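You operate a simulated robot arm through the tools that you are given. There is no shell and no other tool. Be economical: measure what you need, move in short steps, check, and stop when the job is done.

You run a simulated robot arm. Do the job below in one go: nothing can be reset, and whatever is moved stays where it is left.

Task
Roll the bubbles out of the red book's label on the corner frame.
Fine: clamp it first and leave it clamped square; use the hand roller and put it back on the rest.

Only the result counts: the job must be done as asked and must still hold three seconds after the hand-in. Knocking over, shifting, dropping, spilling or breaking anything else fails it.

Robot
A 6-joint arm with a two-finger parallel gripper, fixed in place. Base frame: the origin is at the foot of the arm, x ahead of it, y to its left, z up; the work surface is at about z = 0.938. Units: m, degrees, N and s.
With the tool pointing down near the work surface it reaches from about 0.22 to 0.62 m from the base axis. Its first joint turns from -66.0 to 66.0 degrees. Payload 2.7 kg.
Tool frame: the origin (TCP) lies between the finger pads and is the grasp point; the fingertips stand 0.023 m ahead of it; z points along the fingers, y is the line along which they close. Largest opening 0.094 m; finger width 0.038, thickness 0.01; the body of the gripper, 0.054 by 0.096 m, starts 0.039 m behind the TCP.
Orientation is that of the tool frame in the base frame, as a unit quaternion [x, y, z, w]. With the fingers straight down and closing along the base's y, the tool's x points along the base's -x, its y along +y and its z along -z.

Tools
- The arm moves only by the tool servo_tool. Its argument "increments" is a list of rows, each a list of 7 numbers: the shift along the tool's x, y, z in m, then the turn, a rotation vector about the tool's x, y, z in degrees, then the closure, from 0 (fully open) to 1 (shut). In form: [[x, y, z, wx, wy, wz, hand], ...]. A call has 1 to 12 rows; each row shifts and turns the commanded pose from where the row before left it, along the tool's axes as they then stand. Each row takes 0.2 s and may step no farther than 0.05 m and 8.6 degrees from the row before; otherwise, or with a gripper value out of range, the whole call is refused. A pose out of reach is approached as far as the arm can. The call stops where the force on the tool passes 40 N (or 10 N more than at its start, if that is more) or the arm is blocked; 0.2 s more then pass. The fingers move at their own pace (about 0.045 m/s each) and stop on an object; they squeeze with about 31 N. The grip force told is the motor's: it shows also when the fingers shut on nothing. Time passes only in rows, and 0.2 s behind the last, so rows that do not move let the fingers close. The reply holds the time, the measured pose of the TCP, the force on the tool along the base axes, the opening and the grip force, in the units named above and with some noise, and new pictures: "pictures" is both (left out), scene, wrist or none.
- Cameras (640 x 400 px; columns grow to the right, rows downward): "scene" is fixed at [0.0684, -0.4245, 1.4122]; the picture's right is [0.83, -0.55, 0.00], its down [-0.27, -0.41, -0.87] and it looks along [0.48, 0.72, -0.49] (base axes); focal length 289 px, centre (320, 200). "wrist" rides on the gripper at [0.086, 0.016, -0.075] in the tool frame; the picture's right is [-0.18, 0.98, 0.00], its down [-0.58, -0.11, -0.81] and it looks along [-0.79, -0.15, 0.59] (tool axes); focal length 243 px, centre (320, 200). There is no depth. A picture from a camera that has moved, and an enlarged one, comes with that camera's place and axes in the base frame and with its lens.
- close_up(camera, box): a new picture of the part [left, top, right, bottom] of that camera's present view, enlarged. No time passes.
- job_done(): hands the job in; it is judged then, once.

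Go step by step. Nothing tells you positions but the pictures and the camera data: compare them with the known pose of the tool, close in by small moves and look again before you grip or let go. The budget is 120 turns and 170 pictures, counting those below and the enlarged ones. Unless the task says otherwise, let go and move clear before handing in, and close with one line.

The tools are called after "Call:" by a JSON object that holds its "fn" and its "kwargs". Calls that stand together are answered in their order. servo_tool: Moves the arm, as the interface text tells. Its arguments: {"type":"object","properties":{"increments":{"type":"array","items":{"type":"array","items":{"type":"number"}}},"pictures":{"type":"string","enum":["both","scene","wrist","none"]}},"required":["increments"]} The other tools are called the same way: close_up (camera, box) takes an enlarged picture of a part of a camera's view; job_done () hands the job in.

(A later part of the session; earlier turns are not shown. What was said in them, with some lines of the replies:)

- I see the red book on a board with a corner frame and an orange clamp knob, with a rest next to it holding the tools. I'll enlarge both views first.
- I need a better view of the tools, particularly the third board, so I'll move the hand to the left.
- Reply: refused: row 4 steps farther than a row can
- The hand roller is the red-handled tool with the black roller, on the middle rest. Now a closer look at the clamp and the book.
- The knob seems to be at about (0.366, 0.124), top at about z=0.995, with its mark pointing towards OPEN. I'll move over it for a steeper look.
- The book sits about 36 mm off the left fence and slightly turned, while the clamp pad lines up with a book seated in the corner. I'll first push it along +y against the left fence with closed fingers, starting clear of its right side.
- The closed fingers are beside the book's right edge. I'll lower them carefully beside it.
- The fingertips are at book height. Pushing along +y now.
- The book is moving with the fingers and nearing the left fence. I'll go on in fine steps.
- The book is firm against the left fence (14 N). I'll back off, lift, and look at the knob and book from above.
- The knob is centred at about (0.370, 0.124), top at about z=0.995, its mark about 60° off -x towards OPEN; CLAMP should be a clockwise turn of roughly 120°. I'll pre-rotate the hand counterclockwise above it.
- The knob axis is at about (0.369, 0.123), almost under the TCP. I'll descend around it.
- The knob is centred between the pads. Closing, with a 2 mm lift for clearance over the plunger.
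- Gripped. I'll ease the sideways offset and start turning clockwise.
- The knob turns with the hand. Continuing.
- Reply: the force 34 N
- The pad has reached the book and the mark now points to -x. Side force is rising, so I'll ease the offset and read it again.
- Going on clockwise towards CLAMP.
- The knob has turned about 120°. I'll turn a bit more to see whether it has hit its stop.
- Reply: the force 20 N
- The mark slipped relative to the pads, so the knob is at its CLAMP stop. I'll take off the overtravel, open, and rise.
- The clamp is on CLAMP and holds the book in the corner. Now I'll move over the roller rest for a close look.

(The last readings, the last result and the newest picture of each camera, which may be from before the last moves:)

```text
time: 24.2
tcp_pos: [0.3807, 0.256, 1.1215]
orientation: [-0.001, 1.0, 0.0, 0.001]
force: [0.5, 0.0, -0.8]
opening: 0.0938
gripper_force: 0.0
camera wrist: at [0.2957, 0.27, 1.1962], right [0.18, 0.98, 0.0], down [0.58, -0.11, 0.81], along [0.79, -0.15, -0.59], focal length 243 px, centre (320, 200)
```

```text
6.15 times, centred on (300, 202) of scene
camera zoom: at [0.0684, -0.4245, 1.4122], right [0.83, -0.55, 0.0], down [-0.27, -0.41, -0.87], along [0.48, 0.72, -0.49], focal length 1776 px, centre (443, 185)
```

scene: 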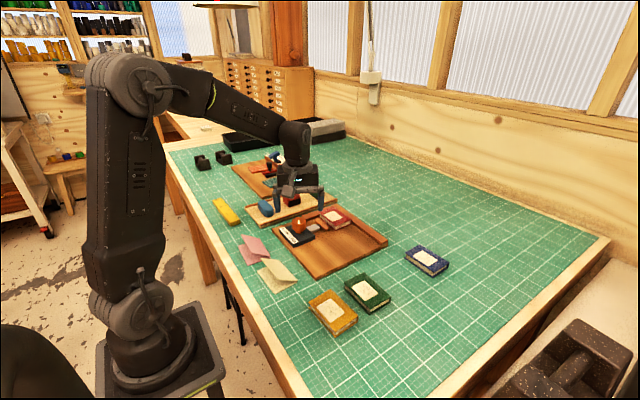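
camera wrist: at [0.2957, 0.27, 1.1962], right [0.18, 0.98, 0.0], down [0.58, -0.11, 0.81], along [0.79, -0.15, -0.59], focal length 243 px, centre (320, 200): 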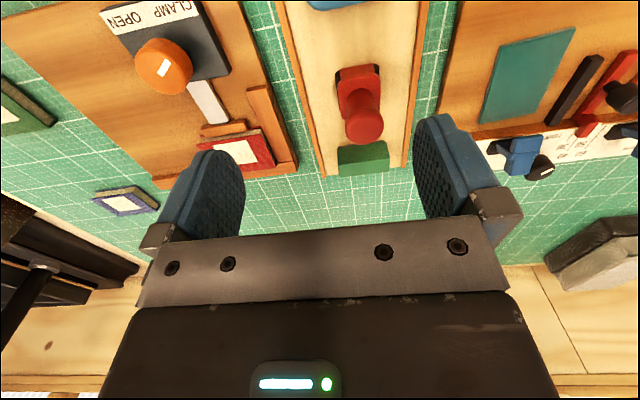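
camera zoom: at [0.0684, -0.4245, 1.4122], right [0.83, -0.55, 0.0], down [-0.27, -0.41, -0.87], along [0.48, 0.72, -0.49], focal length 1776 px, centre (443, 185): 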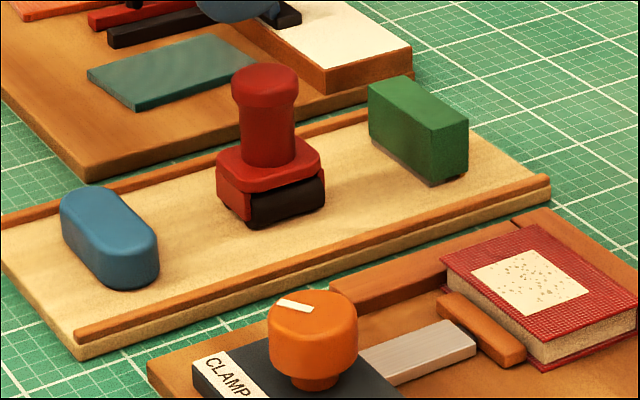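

The roller's axis lies along x (it rolls along y), and the handle is at about (0.430, 0.280) with its top at about z=1.025. I'll hover above it to refine that.

Call:
{"fn": "servo_tool", "kwargs": {"increments": [[-0.03, 0.015, 0, 0, 0, 0, 0], [-0.019, 0.009, 0.03, 0, 0, 0, 0], [0, 0, 0, 0, 0, 0, 0]], "pictures": "wrist"}}

Call:
{"fn": "close_up", "kwargs": {"camera": "wrist", "box": [240, 0, 400, 100]}}

Call:
{"fn": "close_up", "kwargs": {"camera": "scene", "box": [250, 160, 350, 225]}}

```text
time: 25.0
tcp_pos: [0.4312, 0.2795, 1.0907]
orientation: [-0.001, 1.0, 0.001, 0.001]
force: [0.4, 0.5, 0.3]
opening: 0.094
gripper_force: 0.1
camera wrist: at [0.3448, 0.2948, 1.1653], right [0.18, 0.98, 0.0], down [0.58, -0.11, 0.81], along [0.79, -0.15, -0.59], focal length 243 px, centre (320, 200)
```

wrist: 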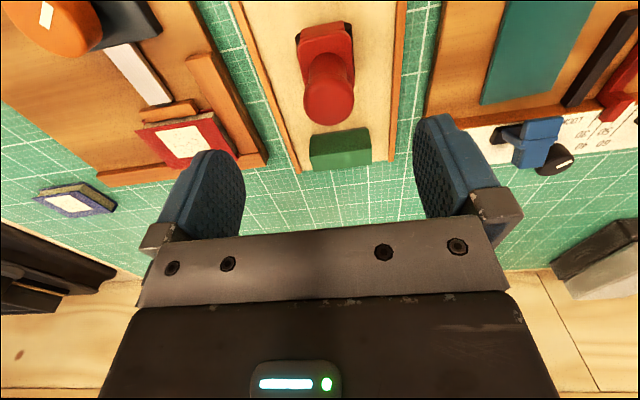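

```text
4.00 times, centred on (320, 50) of wrist
camera zoom: at [0.3448, 0.2948, 1.1653], right [0.18, 0.98, 0.0], down [0.58, -0.11, 0.81], along [0.79, -0.15, -0.59], focal length 970 px, centre (320, 800)
```

zoom: 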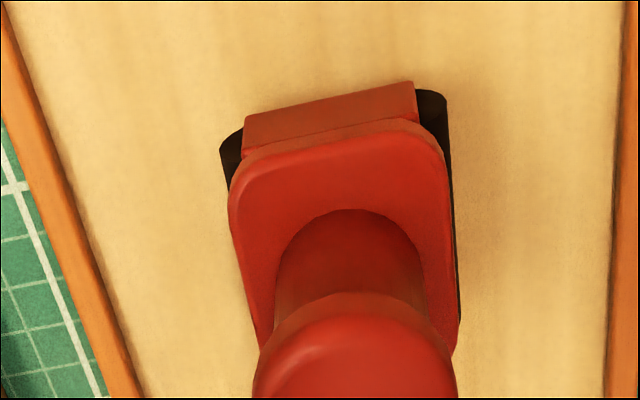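

```text
6.15 times, centred on (300, 192) of scene
camera zoom: at [0.0684, -0.4245, 1.4122], right [0.83, -0.55, 0.0], down [-0.27, -0.41, -0.87], along [0.48, 0.72, -0.49], focal length 1776 px, centre (443, 246)
```

zoom: 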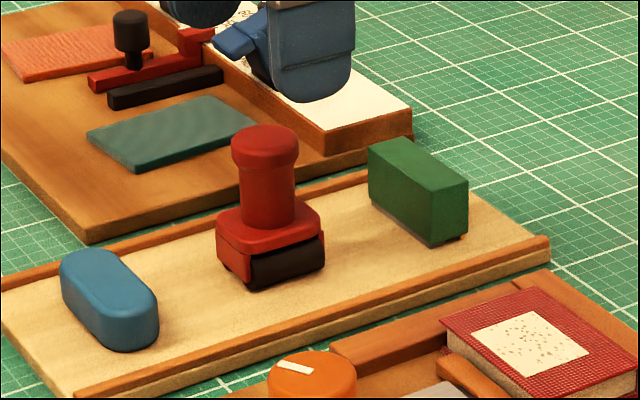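

The handle axis is at about (0.432, 0.284). I'll line up and come down around it.

Call:
{"fn": "servo_tool", "kwargs": {"increments": [[-0.001, 0.0045, 0.03, 0, 0, 0, 0], [0, 0, 0.03, 0, 0, 0, 0], [0, 0, 0.014, 0, 0, 0, 0], [0, 0, 0, 0, 0, 0, 0]], "pictures": "wrist"}}

Call:
{"fn": "close_up", "kwargs": {"camera": "scene", "box": [250, 160, 350, 225]}}

Call:
{"fn": "close_up", "kwargs": {"camera": "wrist", "box": [220, 70, 440, 230]}}

```text
time: 26.0
tcp_pos: [0.4316, 0.2843, 1.0169]
orientation: [-0.001, 1.0, 0.0, 0.001]
force: [0.1, -0.1, -0.3]
opening: 0.0941
gripper_force: 0.1
camera wrist: at [0.3459, 0.2988, 1.0914], right [0.18, 0.98, 0.0], down [0.58, -0.11, 0.81], along [0.79, -0.15, -0.59], focal length 243 px, centre (320, 200)
```

wrist: 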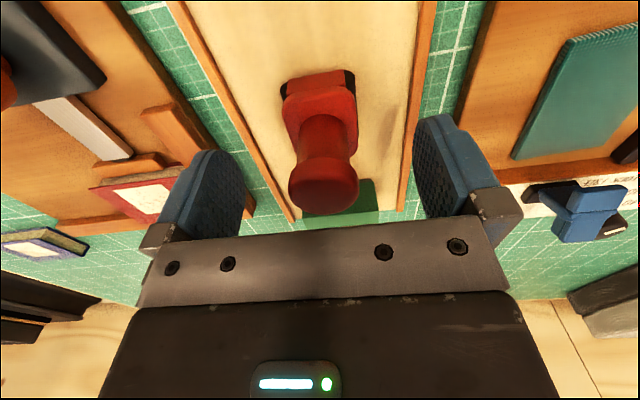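

```text
6.15 times, centred on (300, 192) of scene
camera zoom: at [0.0684, -0.4245, 1.4122], right [0.83, -0.55, 0.0], down [-0.27, -0.41, -0.87], along [0.48, 0.72, -0.49], focal length 1776 px, centre (443, 246)
```

zoom: 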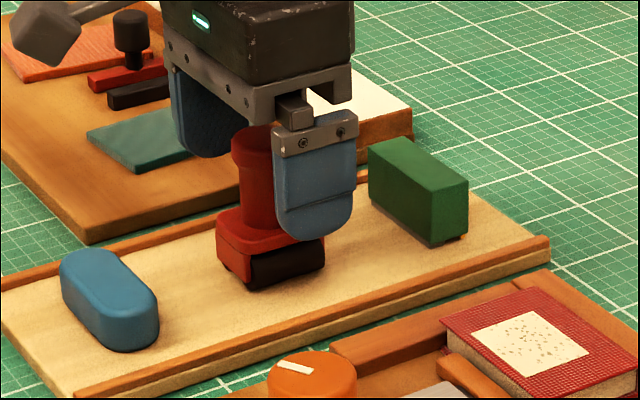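

```text
2.50 times, centred on (330, 150) of wrist
camera zoom: at [0.3459, 0.2988, 1.0914], right [0.18, 0.98, 0.0], down [0.58, -0.11, 0.81], along [0.79, -0.15, -0.59], focal length 606 px, centre (295, 325)
```

zoom: 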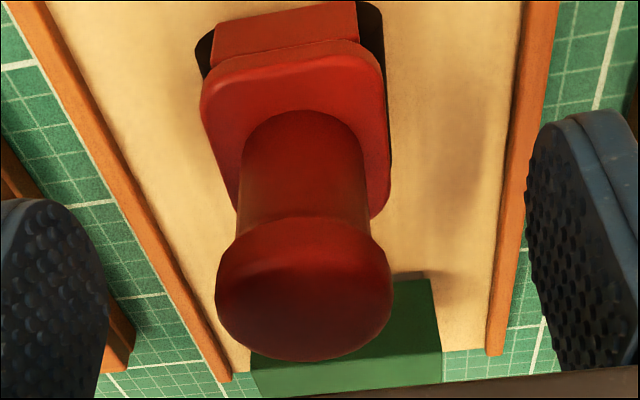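

The cap is centred between the pads; there is room to go lower. I'll lower 14 mm and close.

Call:
{"fn": "servo_tool", "kwargs": {"increments": [[0, 0, 0.008, 0, 0, 0, 0], [0, 0, 0.006, 0, 0, 0, 0], [0, 0, 0, 0, 0, 0, 0.5], [0, 0, 0, 0, 0, 0, 1], [0, 0, 0, 0, 0, 0, 1], [0, 0, 0, 0, 0, 0, 1], [0, 0, 0, 0, 0, 0, 1]], "pictures": "wrist"}}

Call:
{"fn": "close_up", "kwargs": {"camera": "scene", "box": [250, 160, 350, 225]}}

```text
time: 27.6
tcp_pos: [0.4317, 0.2839, 1.0024]
orientation: [0.0, 1.0, 0.0, 0.0]
force: [0.0, -0.4, 1.2]
opening: 0.0332
gripper_force: 30.9
camera wrist: at [0.3457, 0.2989, 1.0779], right [0.18, 0.98, 0.0], down [0.58, -0.11, 0.81], along [0.79, -0.15, -0.59], focal length 243 px, centre (320, 200)
```

wrist: 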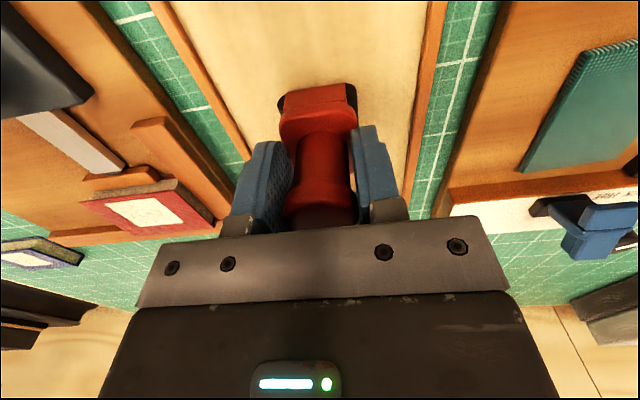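

```text
6.15 times, centred on (300, 192) of scene
camera zoom: at [0.0684, -0.4245, 1.4122], right [0.83, -0.55, 0.0], down [-0.27, -0.41, -0.87], along [0.48, 0.72, -0.49], focal length 1776 px, centre (443, 246)
```

zoom: 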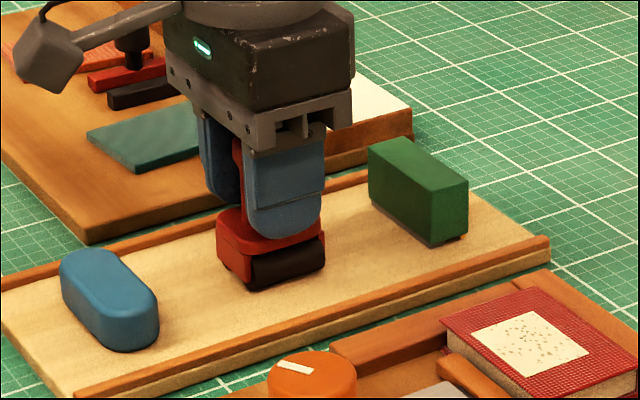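

The roller is held (grasp pose 0.4317, 0.2839, 1.0024). I'll lift it and carry it over the label.

Call:
{"fn": "servo_tool", "kwargs": {"increments": [[0, 0, -0.015, 0, 0, 0, 1], [0, 0, -0.03, 0, 0, 0, 1], [0, 0, -0.045, 0, 0, 0, 1], [0, -0.04, 0, 0, 0, 0, 1], [-0.01, -0.04, 0, 0, 0, 0, 1], [-0.02, -0.04, 0, 0, 0, 0, 1], [-0.019, -0.04, 0, 0, 0, 0, 1], [0, 0, 0.03, 0, 0, 0, 1], [0, 0, 0, 0, 0, 0, 1]], "pictures": "both"}}

Call:
{"fn": "close_up", "kwargs": {"camera": "wrist", "box": [200, 30, 440, 230]}}

Call:
{"fn": "close_up", "kwargs": {"camera": "scene", "box": [280, 170, 400, 255]}}

```text
time: 29.6
tcp_pos: [0.482, 0.1226, 1.0635]
orientation: [-0.001, 1.0, 0.0, 0.001]
force: [0.1, 0.6, -2.2]
opening: 0.033
gripper_force: 30.7
camera wrist: at [0.3954, 0.1384, 1.1375], right [0.18, 0.98, 0.0], down [0.58, -0.11, 0.81], along [0.79, -0.15, -0.59], focal length 243 px, centre (320, 200)
```

scene: 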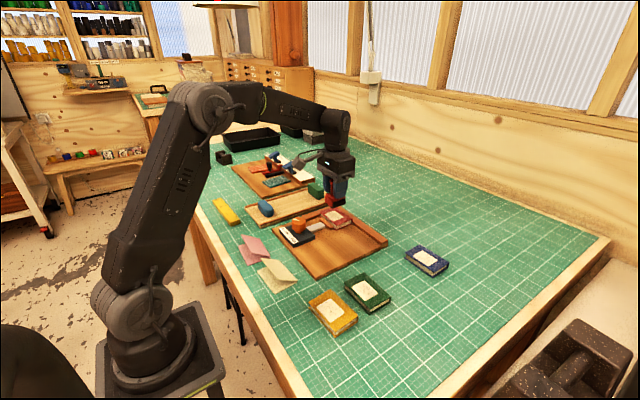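
wrist: 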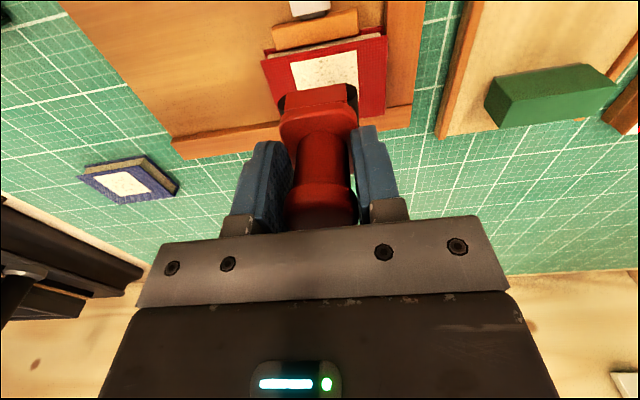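

```text
2.00 times, centred on (320, 130) of wrist
camera zoom: at [0.3954, 0.1384, 1.1375], right [0.18, 0.98, 0.0], down [0.58, -0.11, 0.81], along [0.79, -0.15, -0.59], focal length 485 px, centre (320, 340)
```

zoom: 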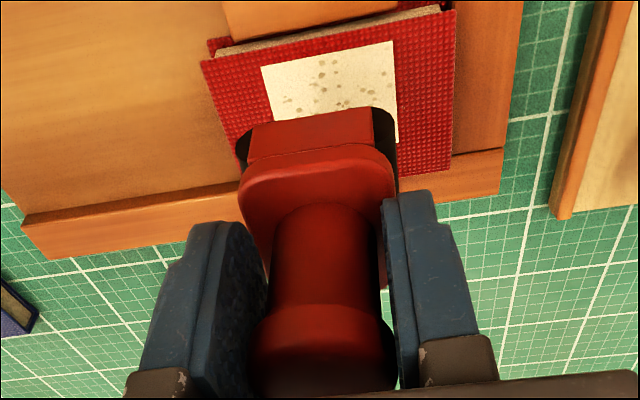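

```text
4.71 times, centred on (340, 212) of scene
camera zoom: at [0.0684, -0.4246, 1.4122], right [0.83, -0.55, 0.0], down [-0.27, -0.41, -0.87], along [0.48, 0.72, -0.49], focal length 1358 px, centre (226, 141)
```

zoom: 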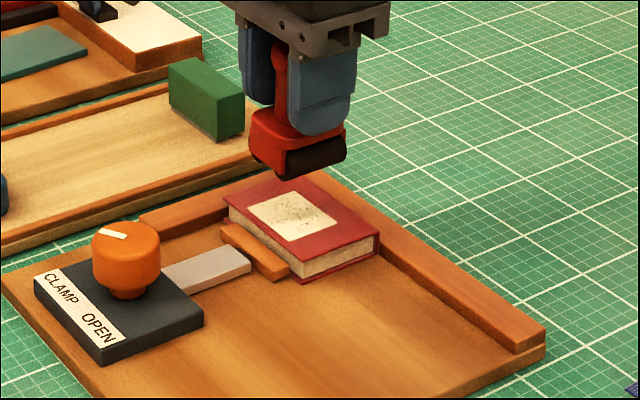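

The label spans about x 0.468–0.504, y 0.105–0.149. I'll check the roller's alignment in the hand before pressing.

Call:
{"fn": "close_up", "kwargs": {"camera": "wrist", "box": [250, 40, 400, 140]}}

Call:
{"fn": "close_up", "kwargs": {"camera": "scene", "box": [315, 175, 375, 215]}}

```text
4.00 times, centred on (325, 90) of wrist
camera zoom: at [0.3954, 0.1384, 1.1375], right [0.18, 0.98, 0.0], down [0.58, -0.11, 0.81], along [0.79, -0.15, -0.59], focal length 970 px, centre (300, 640)
```

zoom: 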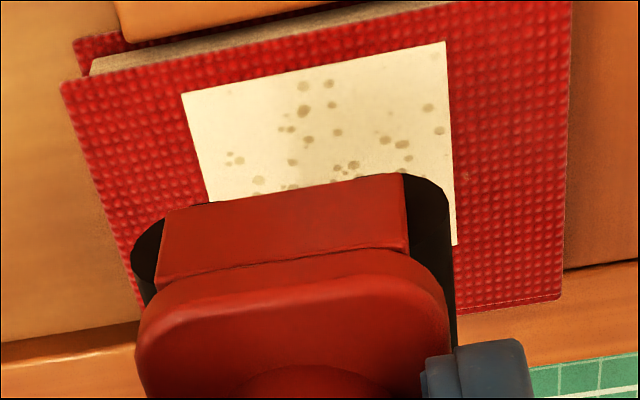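

```text
10.00 times, centred on (345, 195) of scene
camera zoom: at [0.0684, -0.4246, 1.4122], right [0.83, -0.55, 0.0], down [-0.27, -0.41, -0.87], along [0.48, 0.72, -0.49], focal length 2886 px, centre (70, 250)
```

zoom: 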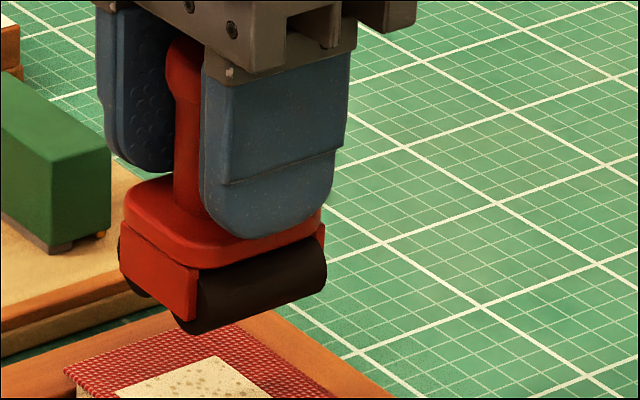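

The roller is square to the book. I'll go to the start of the stroke and come down gently until contact.

Call:
{"fn": "servo_tool", "kwargs": {"increments": [[-0.004, -0.025, 0, 0, 0, 0, 1], [0, 0, 0.02, 0, 0, 0, 1], [0, 0, 0.012, 0, 0, 0, 1], [0, 0, 0.004, 0, 0, 0, 1], [0, 0, 0, 0, 0, 0, 1]], "pictures": "none"}}

Call:
{"fn": "close_up", "kwargs": {"camera": "scene", "box": [300, 180, 390, 240]}}

Call:
{"fn": "close_up", "kwargs": {"camera": "wrist", "box": [250, 40, 400, 140]}}

```text
time: 30.8
tcp_pos: [0.4849, 0.0993, 1.0273]
orientation: [-0.001, 1.0, 0.0, 0.0]
force: [0.6, -0.2, -1.0]
opening: 0.033
gripper_force: 31.4
```

```text
6.67 times, centred on (345, 210) of scene
camera zoom: at [0.0685, -0.4245, 1.4122], right [0.83, -0.55, 0.0], down [-0.27, -0.41, -0.87], along [0.48, 0.72, -0.49], focal length 1924 px, centre (153, 133)
```

zoom: 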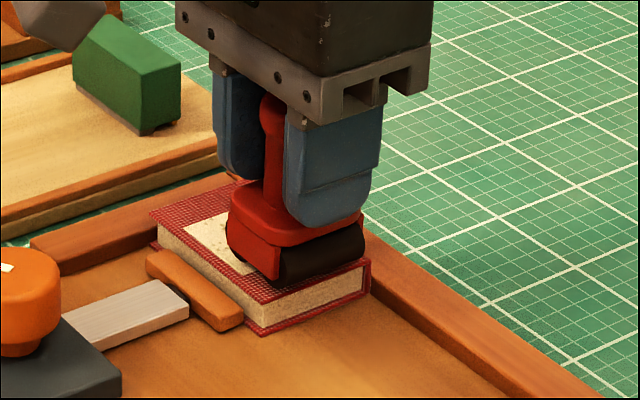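

```text
4.00 times, centred on (325, 90) of wrist
camera zoom: at [0.3993, 0.1139, 1.1018], right [0.18, 0.98, 0.0], down [0.58, -0.11, 0.81], along [0.79, -0.15, -0.59], focal length 970 px, centre (300, 640)
```

zoom: 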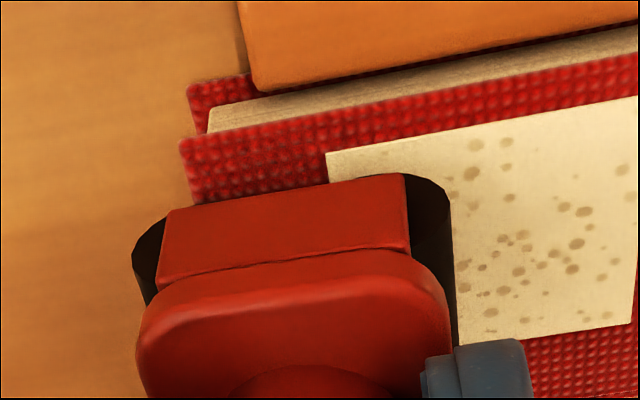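

The roller hovers a few mm above the surface just beside the label. I'll do two overlapping passes (x≈0.481 and x≈0.489), pressing gently. First, find contact.

Call:
{"fn": "servo_tool", "kwargs": {"increments": [[0.004, -0.001, 0.002, 0, 0, 0, 1], [0, 0, 0.002, 0, 0, 0, 1], [0, 0, 0.002, 0, 0, 0, 1], [0, 0, 0, 0, 0, 0, 1]], "pictures": "none"}}

```text
time: 31.8
tcp_pos: [0.4814, 0.097, 1.0237]
orientation: [-0.001, 1.0, 0.001, 0.002]
force: [-3.1, -0.7, 14.9]
opening: 0.0331
gripper_force: 30.7
```

Contact at about 15 N. Rolling along +y over the label.

Call:
{"fn": "servo_tool", "kwargs": {"increments": [[0, 0.006, 0, 0, 0, 0, 1], [0, 0.006, 0, 0, 0, 0, 1], [0, 0.006, 0, 0, 0, 0, 1], [0, 0.006, 0, 0, 0, 0, 1], [0, 0.006, 0, 0, 0, 0, 1]], "pictures": "none"}}

Call:
{"fn": "close_up", "kwargs": {"camera": "scene", "box": [300, 180, 390, 240]}}

```text
time: 33.0
tcp_pos: [0.4812, 0.1289, 1.0239]
orientation: [0.0, 1.0, -0.001, 0.0]
force: [1.3, -6.7, 17.1]
opening: 0.0328
gripper_force: 30.6
```

```text
6.67 times, centred on (345, 210) of scene
camera zoom: at [0.0682, -0.4248, 1.4122], right [0.83, -0.55, 0.0], down [-0.27, -0.41, -0.87], along [0.48, 0.72, -0.49], focal length 1924 px, centre (153, 133)
```

zoom: 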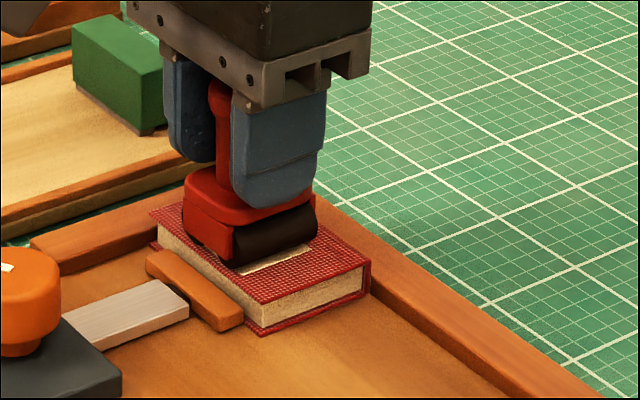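

The strip behind the roller looks clean. Continuing to past the label's far edge.

Call:
{"fn": "servo_tool", "kwargs": {"increments": [[0, 0.006, 0, 0, 0, 0, 1], [0, 0.006, 0, 0, 0, 0, 1], [0, 0.006, 0, 0, 0, 0, 1], [0, 0.006, 0, 0, 0, 0, 1], [0, 0.003, 0, 0, 0, 0, 1]], "pictures": "none"}}

Call:
{"fn": "close_up", "kwargs": {"camera": "scene", "box": [300, 180, 390, 240]}}

Call:
{"fn": "close_up", "kwargs": {"camera": "wrist", "box": [200, 20, 400, 160]}}

```text
time: 34.2
tcp_pos: [0.4806, 0.155, 1.0226]
orientation: [-0.001, 1.0, 0.0, 0.002]
force: [1.7, -8.8, 18.5]
opening: 0.033
gripper_force: 31.1
```

```text
6.67 times, centred on (345, 210) of scene
camera zoom: at [0.0682, -0.4249, 1.4121], right [0.83, -0.55, 0.0], down [-0.27, -0.41, -0.87], along [0.48, 0.72, -0.49], focal length 1924 px, centre (153, 133)
```

zoom: 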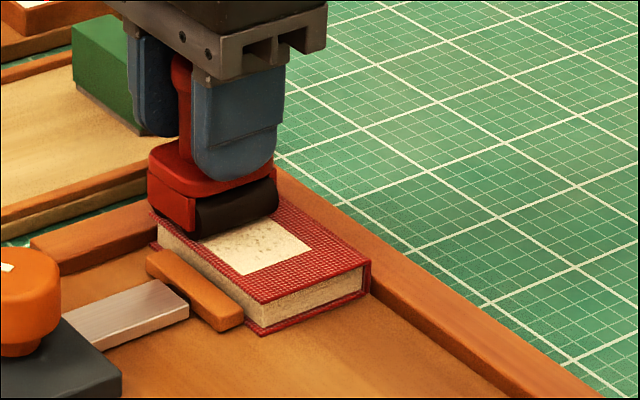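

```text
2.86 times, centred on (300, 90) of wrist
camera zoom: at [0.3947, 0.17, 1.0964], right [0.18, 0.98, 0.0], down [0.58, -0.11, 0.81], along [0.79, -0.15, -0.59], focal length 693 px, centre (377, 514)
```

zoom: 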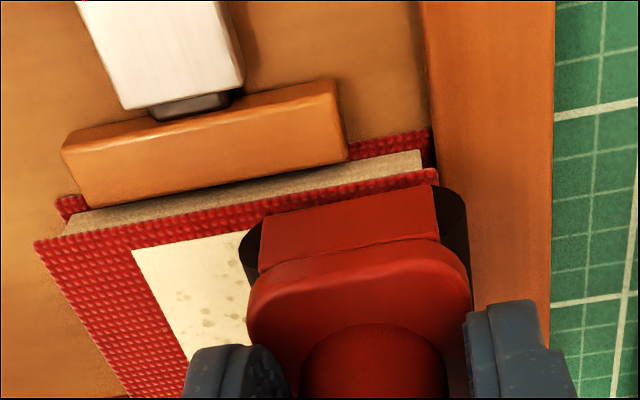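

The bubbles have faded but aren't gone; I'll roll back with slightly more pressure.

Call:
{"fn": "servo_tool", "kwargs": {"increments": [[0, -0.003, 0.0003, 0, 0, 0, 1], [0, -0.006, 0, 0, 0, 0, 1], [0, -0.006, 0, 0, 0, 0, 1], [0, -0.006, 0, 0, 0, 0, 1], [0, -0.006, 0, 0, 0, 0, 1], [0, -0.006, 0, 0, 0, 0, 1], [0, -0.006, 0, 0, 0, 0, 1], [0, -0.006, 0, 0, 0, 0, 1], [0, -0.006, 0, 0, 0, 0, 1], [0, -0.006, 0, 0, 0, 0, 1], [0, -0.002, 0, 0, 0, 0, 1]], "pictures": "none"}}

Call:
{"fn": "close_up", "kwargs": {"camera": "wrist", "box": [240, 20, 440, 160]}}

```text
time: 36.6
tcp_pos: [0.4811, 0.0968, 1.0213]
orientation: [0.0, 1.0, 0.0, 0.0]
force: [0.0, 3.2, 10.2]
opening: 0.0327
gripper_force: 31.7
```

```text
2.86 times, centred on (340, 90) of wrist
camera zoom: at [0.395, 0.1112, 1.0957], right [0.18, 0.98, 0.0], down [0.58, -0.11, 0.81], along [0.79, -0.15, -0.59], focal length 693 px, centre (263, 514)
```

zoom: 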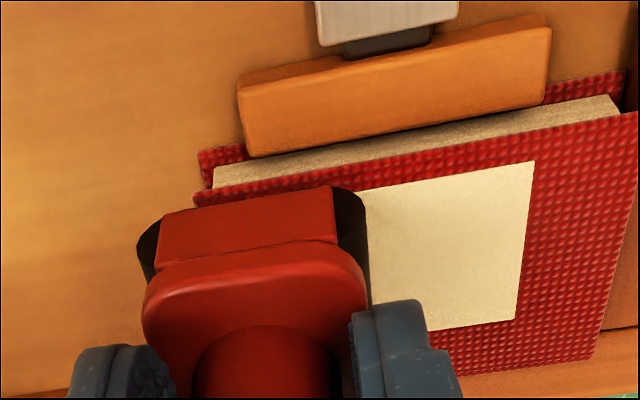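

The label looks clean now. For full coverage I'll lift, shift 8 mm towards the far edge, and do one more pass out and back.

Call:
{"fn": "servo_tool", "kwargs": {"increments": [[0, 0, -0.006, 0, 0, 0, 1], [-0.008, 0, 0, 0, 0, 0, 1], [0, 0, 0.004, 0, 0, 0, 1], [0, 0, 0.0022, 0, 0, 0, 1], [0, 0, 0, 0, 0, 0, 1]], "pictures": "none"}}

Call:
{"fn": "servo_tool", "kwargs": {"increments": [[0, 0.006, 0, 0, 0, 0, 1], [0, 0.006, 0, 0, 0, 0, 1], [0, 0.006, 0, 0, 0, 0, 1], [0, 0.006, 0, 0, 0, 0, 1], [0, 0.006, 0, 0, 0, 0, 1], [0, 0.006, 0, 0, 0, 0, 1], [0, 0.006, 0, 0, 0, 0, 1], [0, 0.006, 0, 0, 0, 0, 1], [0, 0.006, 0, 0, 0, 0, 1], [0, 0.003, 0, 0, 0, 0, 1]], "pictures": "none"}}

Call:
{"fn": "close_up", "kwargs": {"camera": "scene", "box": [300, 180, 390, 240]}}

```text
time: 37.8
tcp_pos: [0.4899, 0.0968, 1.0211]
orientation: [0.0, 1.0, 0.0, 0.001]
force: [-0.7, -0.5, 2.1]
opening: 0.0327
gripper_force: 31.1
```

```text
time: 40.0
tcp_pos: [0.4884, 0.1535, 1.0219]
orientation: [-0.001, 1.0, 0.0, 0.001]
force: [0.6, -5.1, 11.1]
opening: 0.0328
gripper_force: 31.0
```

```text
6.67 times, centred on (345, 210) of scene
camera zoom: at [0.0683, -0.4247, 1.4122], right [0.83, -0.55, 0.0], down [-0.27, -0.41, -0.87], along [0.48, 0.72, -0.49], focal length 1924 px, centre (153, 133)
```

zoom: 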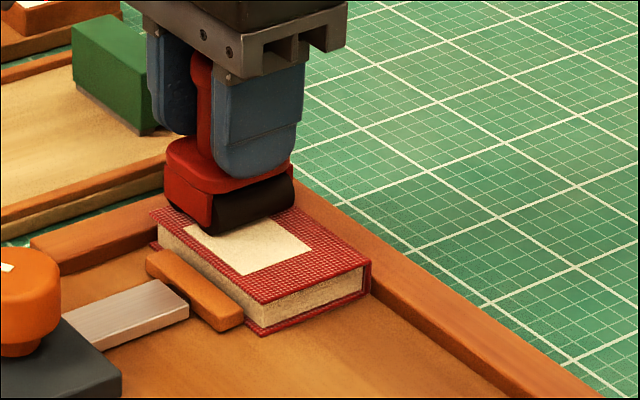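

The label looks clean from this side. One return pass, then lift and inspect.

Call:
{"fn": "servo_tool", "kwargs": {"increments": [[0, -0.003, 0.0005, 0, 0, 0, 1], [0, -0.006, 0, 0, 0, 0, 1], [0, -0.006, 0, 0, 0, 0, 1], [0, -0.006, 0, 0, 0, 0, 1], [0, -0.006, 0, 0, 0, 0, 1], [0, -0.006, 0, 0, 0, 0, 1], [0, -0.006, 0, 0, 0, 0, 1], [0, -0.006, 0, 0, 0, 0, 1], [0, -0.006, 0, 0, 0, 0, 1], [0, -0.006, 0, 0, 0, 0, 1], [0, 0, -0.02, 0, 0, 0, 1]], "pictures": "none"}}

Call:
{"fn": "servo_tool", "kwargs": {"increments": [[0, 0, -0.045, 0, 0, 0, 1], [0.025, 0.04, -0.005, 0, 0, 0, 1], [0.025, 0.04, 0, 0, 0, 0, 1], [0.006, 0.04, 0, 0, 0, 0, 1], [0, 0.04, 0, 0, 0, 0, 1], [0, 0.027, 0, 0, 0, 0, 1], [0, 0, 0, 0, 0, 0, 1]], "pictures": "wrist"}}

Call:
{"fn": "close_up", "kwargs": {"camera": "scene", "box": [300, 180, 390, 240]}}

Call:
{"fn": "close_up", "kwargs": {"camera": "wrist", "box": [60, 50, 260, 190]}}

```text
time: 42.4
tcp_pos: [0.4882, 0.0946, 1.0388]
orientation: [0.0, 1.0, -0.001, -0.001]
force: [-0.4, -0.4, -1.2]
opening: 0.0329
gripper_force: 31.3
```

```text
time: 44.0
tcp_pos: [0.4323, 0.2831, 1.0911]
orientation: [-0.001, 1.0, 0.0, 0.0]
force: [0.1, 0.0, -0.9]
opening: 0.0329
gripper_force: 31.1
camera wrist: at [0.3468, 0.2985, 1.1647], right [0.18, 0.98, 0.0], down [0.58, -0.11, 0.81], along [0.79, -0.15, -0.59], focal length 243 px, centre (320, 200)
```

wrist: 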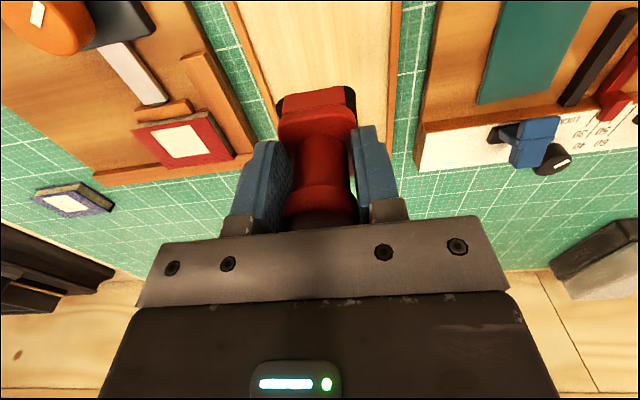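

```text
6.67 times, centred on (345, 210) of scene
camera zoom: at [0.0685, -0.4245, 1.4122], right [0.83, -0.55, 0.0], down [-0.27, -0.41, -0.87], along [0.48, 0.72, -0.49], focal length 1924 px, centre (153, 133)
```

zoom: 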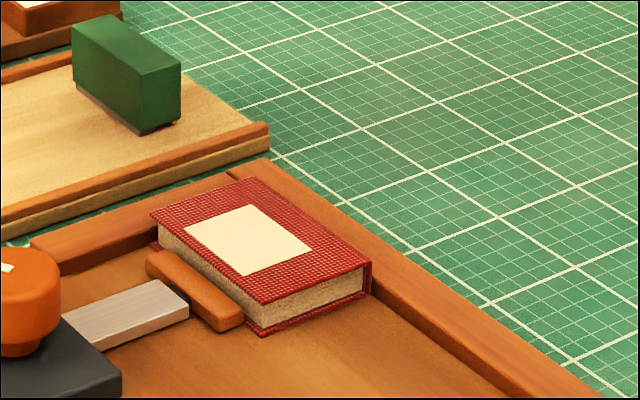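

```text
2.86 times, centred on (160, 120) of wrist
camera zoom: at [0.3468, 0.2985, 1.1647], right [0.18, 0.98, 0.0], down [0.58, -0.11, 0.81], along [0.79, -0.15, -0.59], focal length 693 px, centre (777, 429)
```

zoom: 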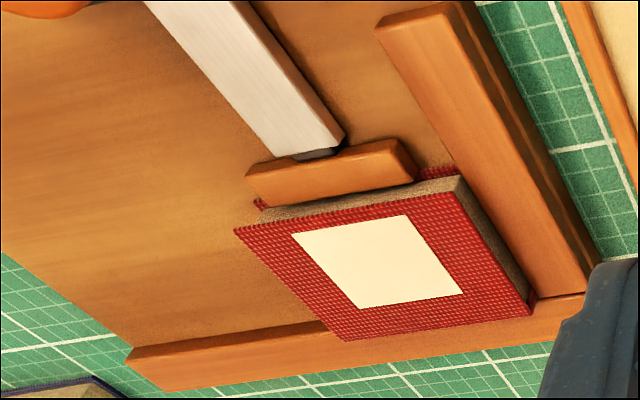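

The label is clean and the book sits square and clamped. The roller is above its original spot, so I'll lower it onto the rest, gently at the end.

Call:
{"fn": "servo_tool", "kwargs": {"increments": [[0, 0.001, 0.045, 0, 0, 0, 1], [0, 0, 0.03, 0, 0, 0, 1], [0, 0, 0.01, 0, 0, 0, 1], [0, 0, 0, 0, 0, 0, 1]], "pictures": "none"}}

Call:
{"fn": "close_up", "kwargs": {"camera": "scene", "box": [250, 160, 350, 225]}}

Call:
{"fn": "close_up", "kwargs": {"camera": "wrist", "box": [240, 50, 400, 150]}}

```text
time: 45.0
tcp_pos: [0.4332, 0.2845, 1.0054]
orientation: [-0.001, 1.0, 0.0, 0.001]
force: [0.2, 0.4, -1.6]
opening: 0.0327
gripper_force: 30.7
```

```text
6.15 times, centred on (300, 192) of scene
camera zoom: at [0.0685, -0.4245, 1.4122], right [0.83, -0.55, 0.0], down [-0.27, -0.41, -0.87], along [0.48, 0.72, -0.49], focal length 1776 px, centre (443, 246)
```

zoom: 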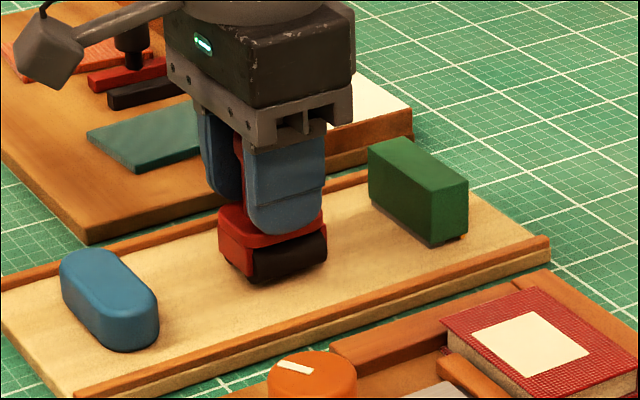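

```text
4.00 times, centred on (320, 100) of wrist
camera zoom: at [0.3463, 0.2992, 1.0796], right [0.18, 0.98, 0.0], down [0.58, -0.11, 0.81], along [0.79, -0.15, -0.59], focal length 970 px, centre (320, 600)
```

zoom: 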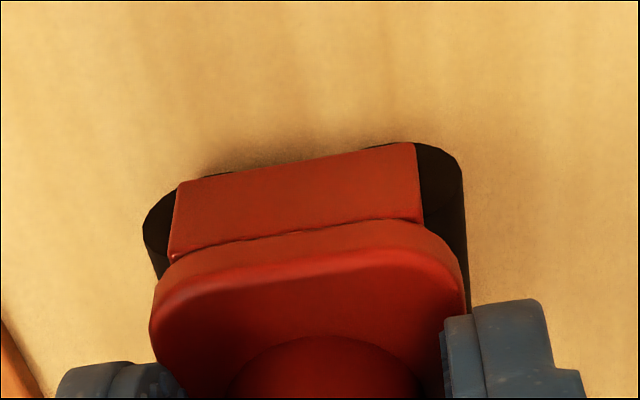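

Call:
{"fn": "servo_tool", "kwargs": {"increments": [[0.001, 0, 0.0015, 0, 0, 0, 1], [0, 0, 0.0015, 0, 0, 0, 1], [0, 0, 0.001, 0, 0, 0, 1], [0, 0, 0, 0, 0, 0, 1]], "pictures": "none"}}

```text
time: 46.0
tcp_pos: [0.4314, 0.2838, 1.0008]
orientation: [-0.001, 1.0, 0.0, 0.001]
force: [-0.7, -0.3, 0.8]
opening: 0.0325
gripper_force: 30.6
```

Call:
{"fn": "servo_tool", "kwargs": {"increments": [[0, 0, 0.0006, 0, 0, 0, 1], [0, 0, 0.0006, 0, 0, 0, 1], [0, 0, 0, 0, 0, 0, 1]], "pictures": "none"}}

Call:
{"fn": "close_up", "kwargs": {"camera": "scene", "box": [260, 175, 330, 220]}}

```text
time: 46.8
tcp_pos: [0.4306, 0.2848, 1.0013]
orientation: [0.0, 1.0, 0.001, 0.001]
force: [-5.9, -2.5, 15.0]
opening: 0.0328
gripper_force: 31.3
```

```text
8.89 times, centred on (295, 198) of scene
camera zoom: at [0.0681, -0.4247, 1.4122], right [0.83, -0.55, 0.0], down [-0.27, -0.41, -0.87], along [0.48, 0.72, -0.49], focal length 2565 px, centre (542, 222)
```

zoom: 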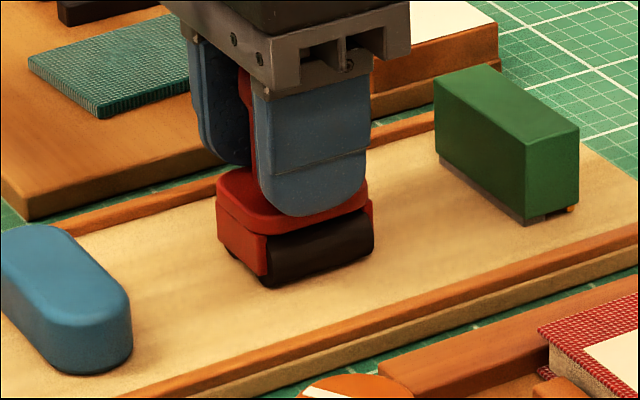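

It has touched down (15 N). I'll ease off 1 mm, open, and rise straight up.

Call:
{"fn": "servo_tool", "kwargs": {"increments": [[0, 0, -0.001, 0, 0, 0, 1], [0, 0, 0, 0, 0, 0, 1], [0, 0, 0, 0, 0, 0, 0.6], [0, 0, 0, 0, 0, 0, 0], [0, 0, 0, 0, 0, 0, 0], [0, 0, 0, 0, 0, 0, 0], [0, 0, -0.03, 0, 0, 0, 0], [0, 0, -0.05, 0, 0, 0, 0], [0, 0, -0.05, 0, 0, 0, 0], [0.04, 0, -0.02, 0, 0, 0, 0], [0.04, 0, 0, 0, 0, 0, 0], [0, 0, 0, 0, 0, 0, 0]], "pictures": "both"}}

Call:
{"fn": "close_up", "kwargs": {"camera": "scene", "box": [250, 160, 390, 250]}}

Call:
{"fn": "close_up", "kwargs": {"camera": "wrist", "box": [140, 0, 400, 180]}}

```text
time: 49.4
tcp_pos: [0.3505, 0.2838, 1.1513]
orientation: [0.0, 1.0, 0.001, 0.0]
force: [0.5, 0.6, 0.4]
opening: 0.0941
gripper_force: 0.0
camera wrist: at [0.265, 0.299, 1.2258], right [0.18, 0.98, 0.0], down [0.58, -0.11, 0.81], along [0.79, -0.15, -0.59], focal length 243 px, centre (320, 200)
```

scene: 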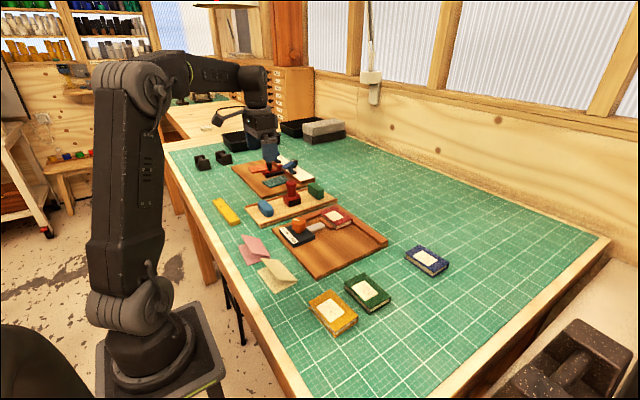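
wrist: 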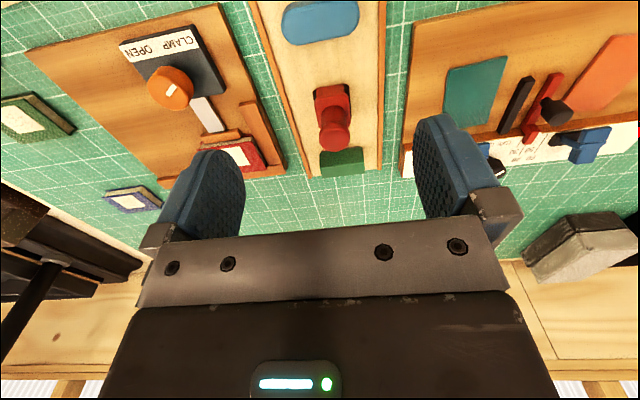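

```text
4.44 times, centred on (320, 205) of scene
camera zoom: at [0.0684, -0.4246, 1.4122], right [0.83, -0.55, 0.0], down [-0.27, -0.41, -0.87], along [0.48, 0.72, -0.49], focal length 1282 px, centre (320, 178)
```

zoom: 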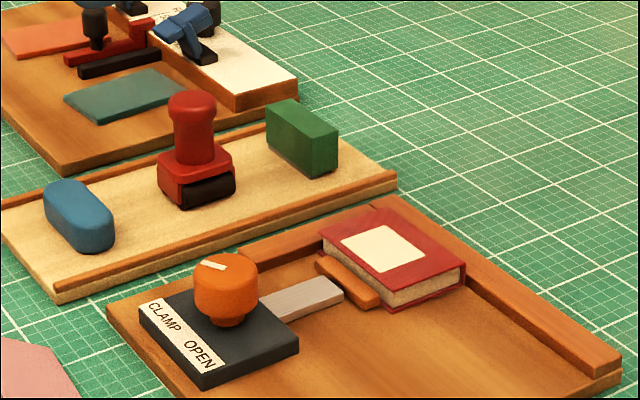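

```text
2.22 times, centred on (270, 90) of wrist
camera zoom: at [0.265, 0.299, 1.2258], right [0.18, 0.98, 0.0], down [0.58, -0.11, 0.81], along [0.79, -0.15, -0.59], focal length 539 px, centre (431, 444)
```

zoom: 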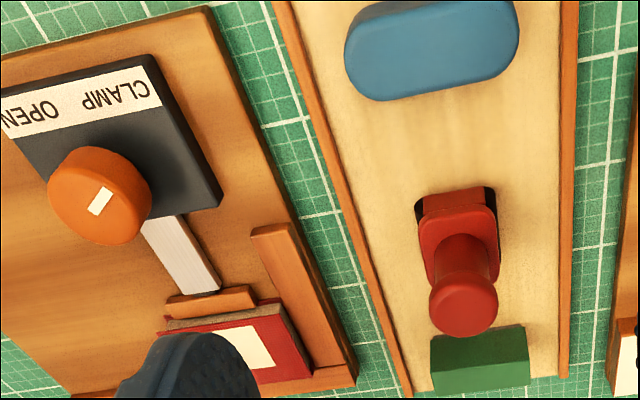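

The roller stands on its rest where it was, the label is clean, the clamp is set to CLAMP with the book square in the corner, and the hand is clear. Handing in.

Call:
{"fn": "job_done", "kwargs": {}}

```text
The job is handed in.
```

I pushed the red book square into the corner and clamped it, rolled the label until no bubbles showed, and put the roller back on its rest.
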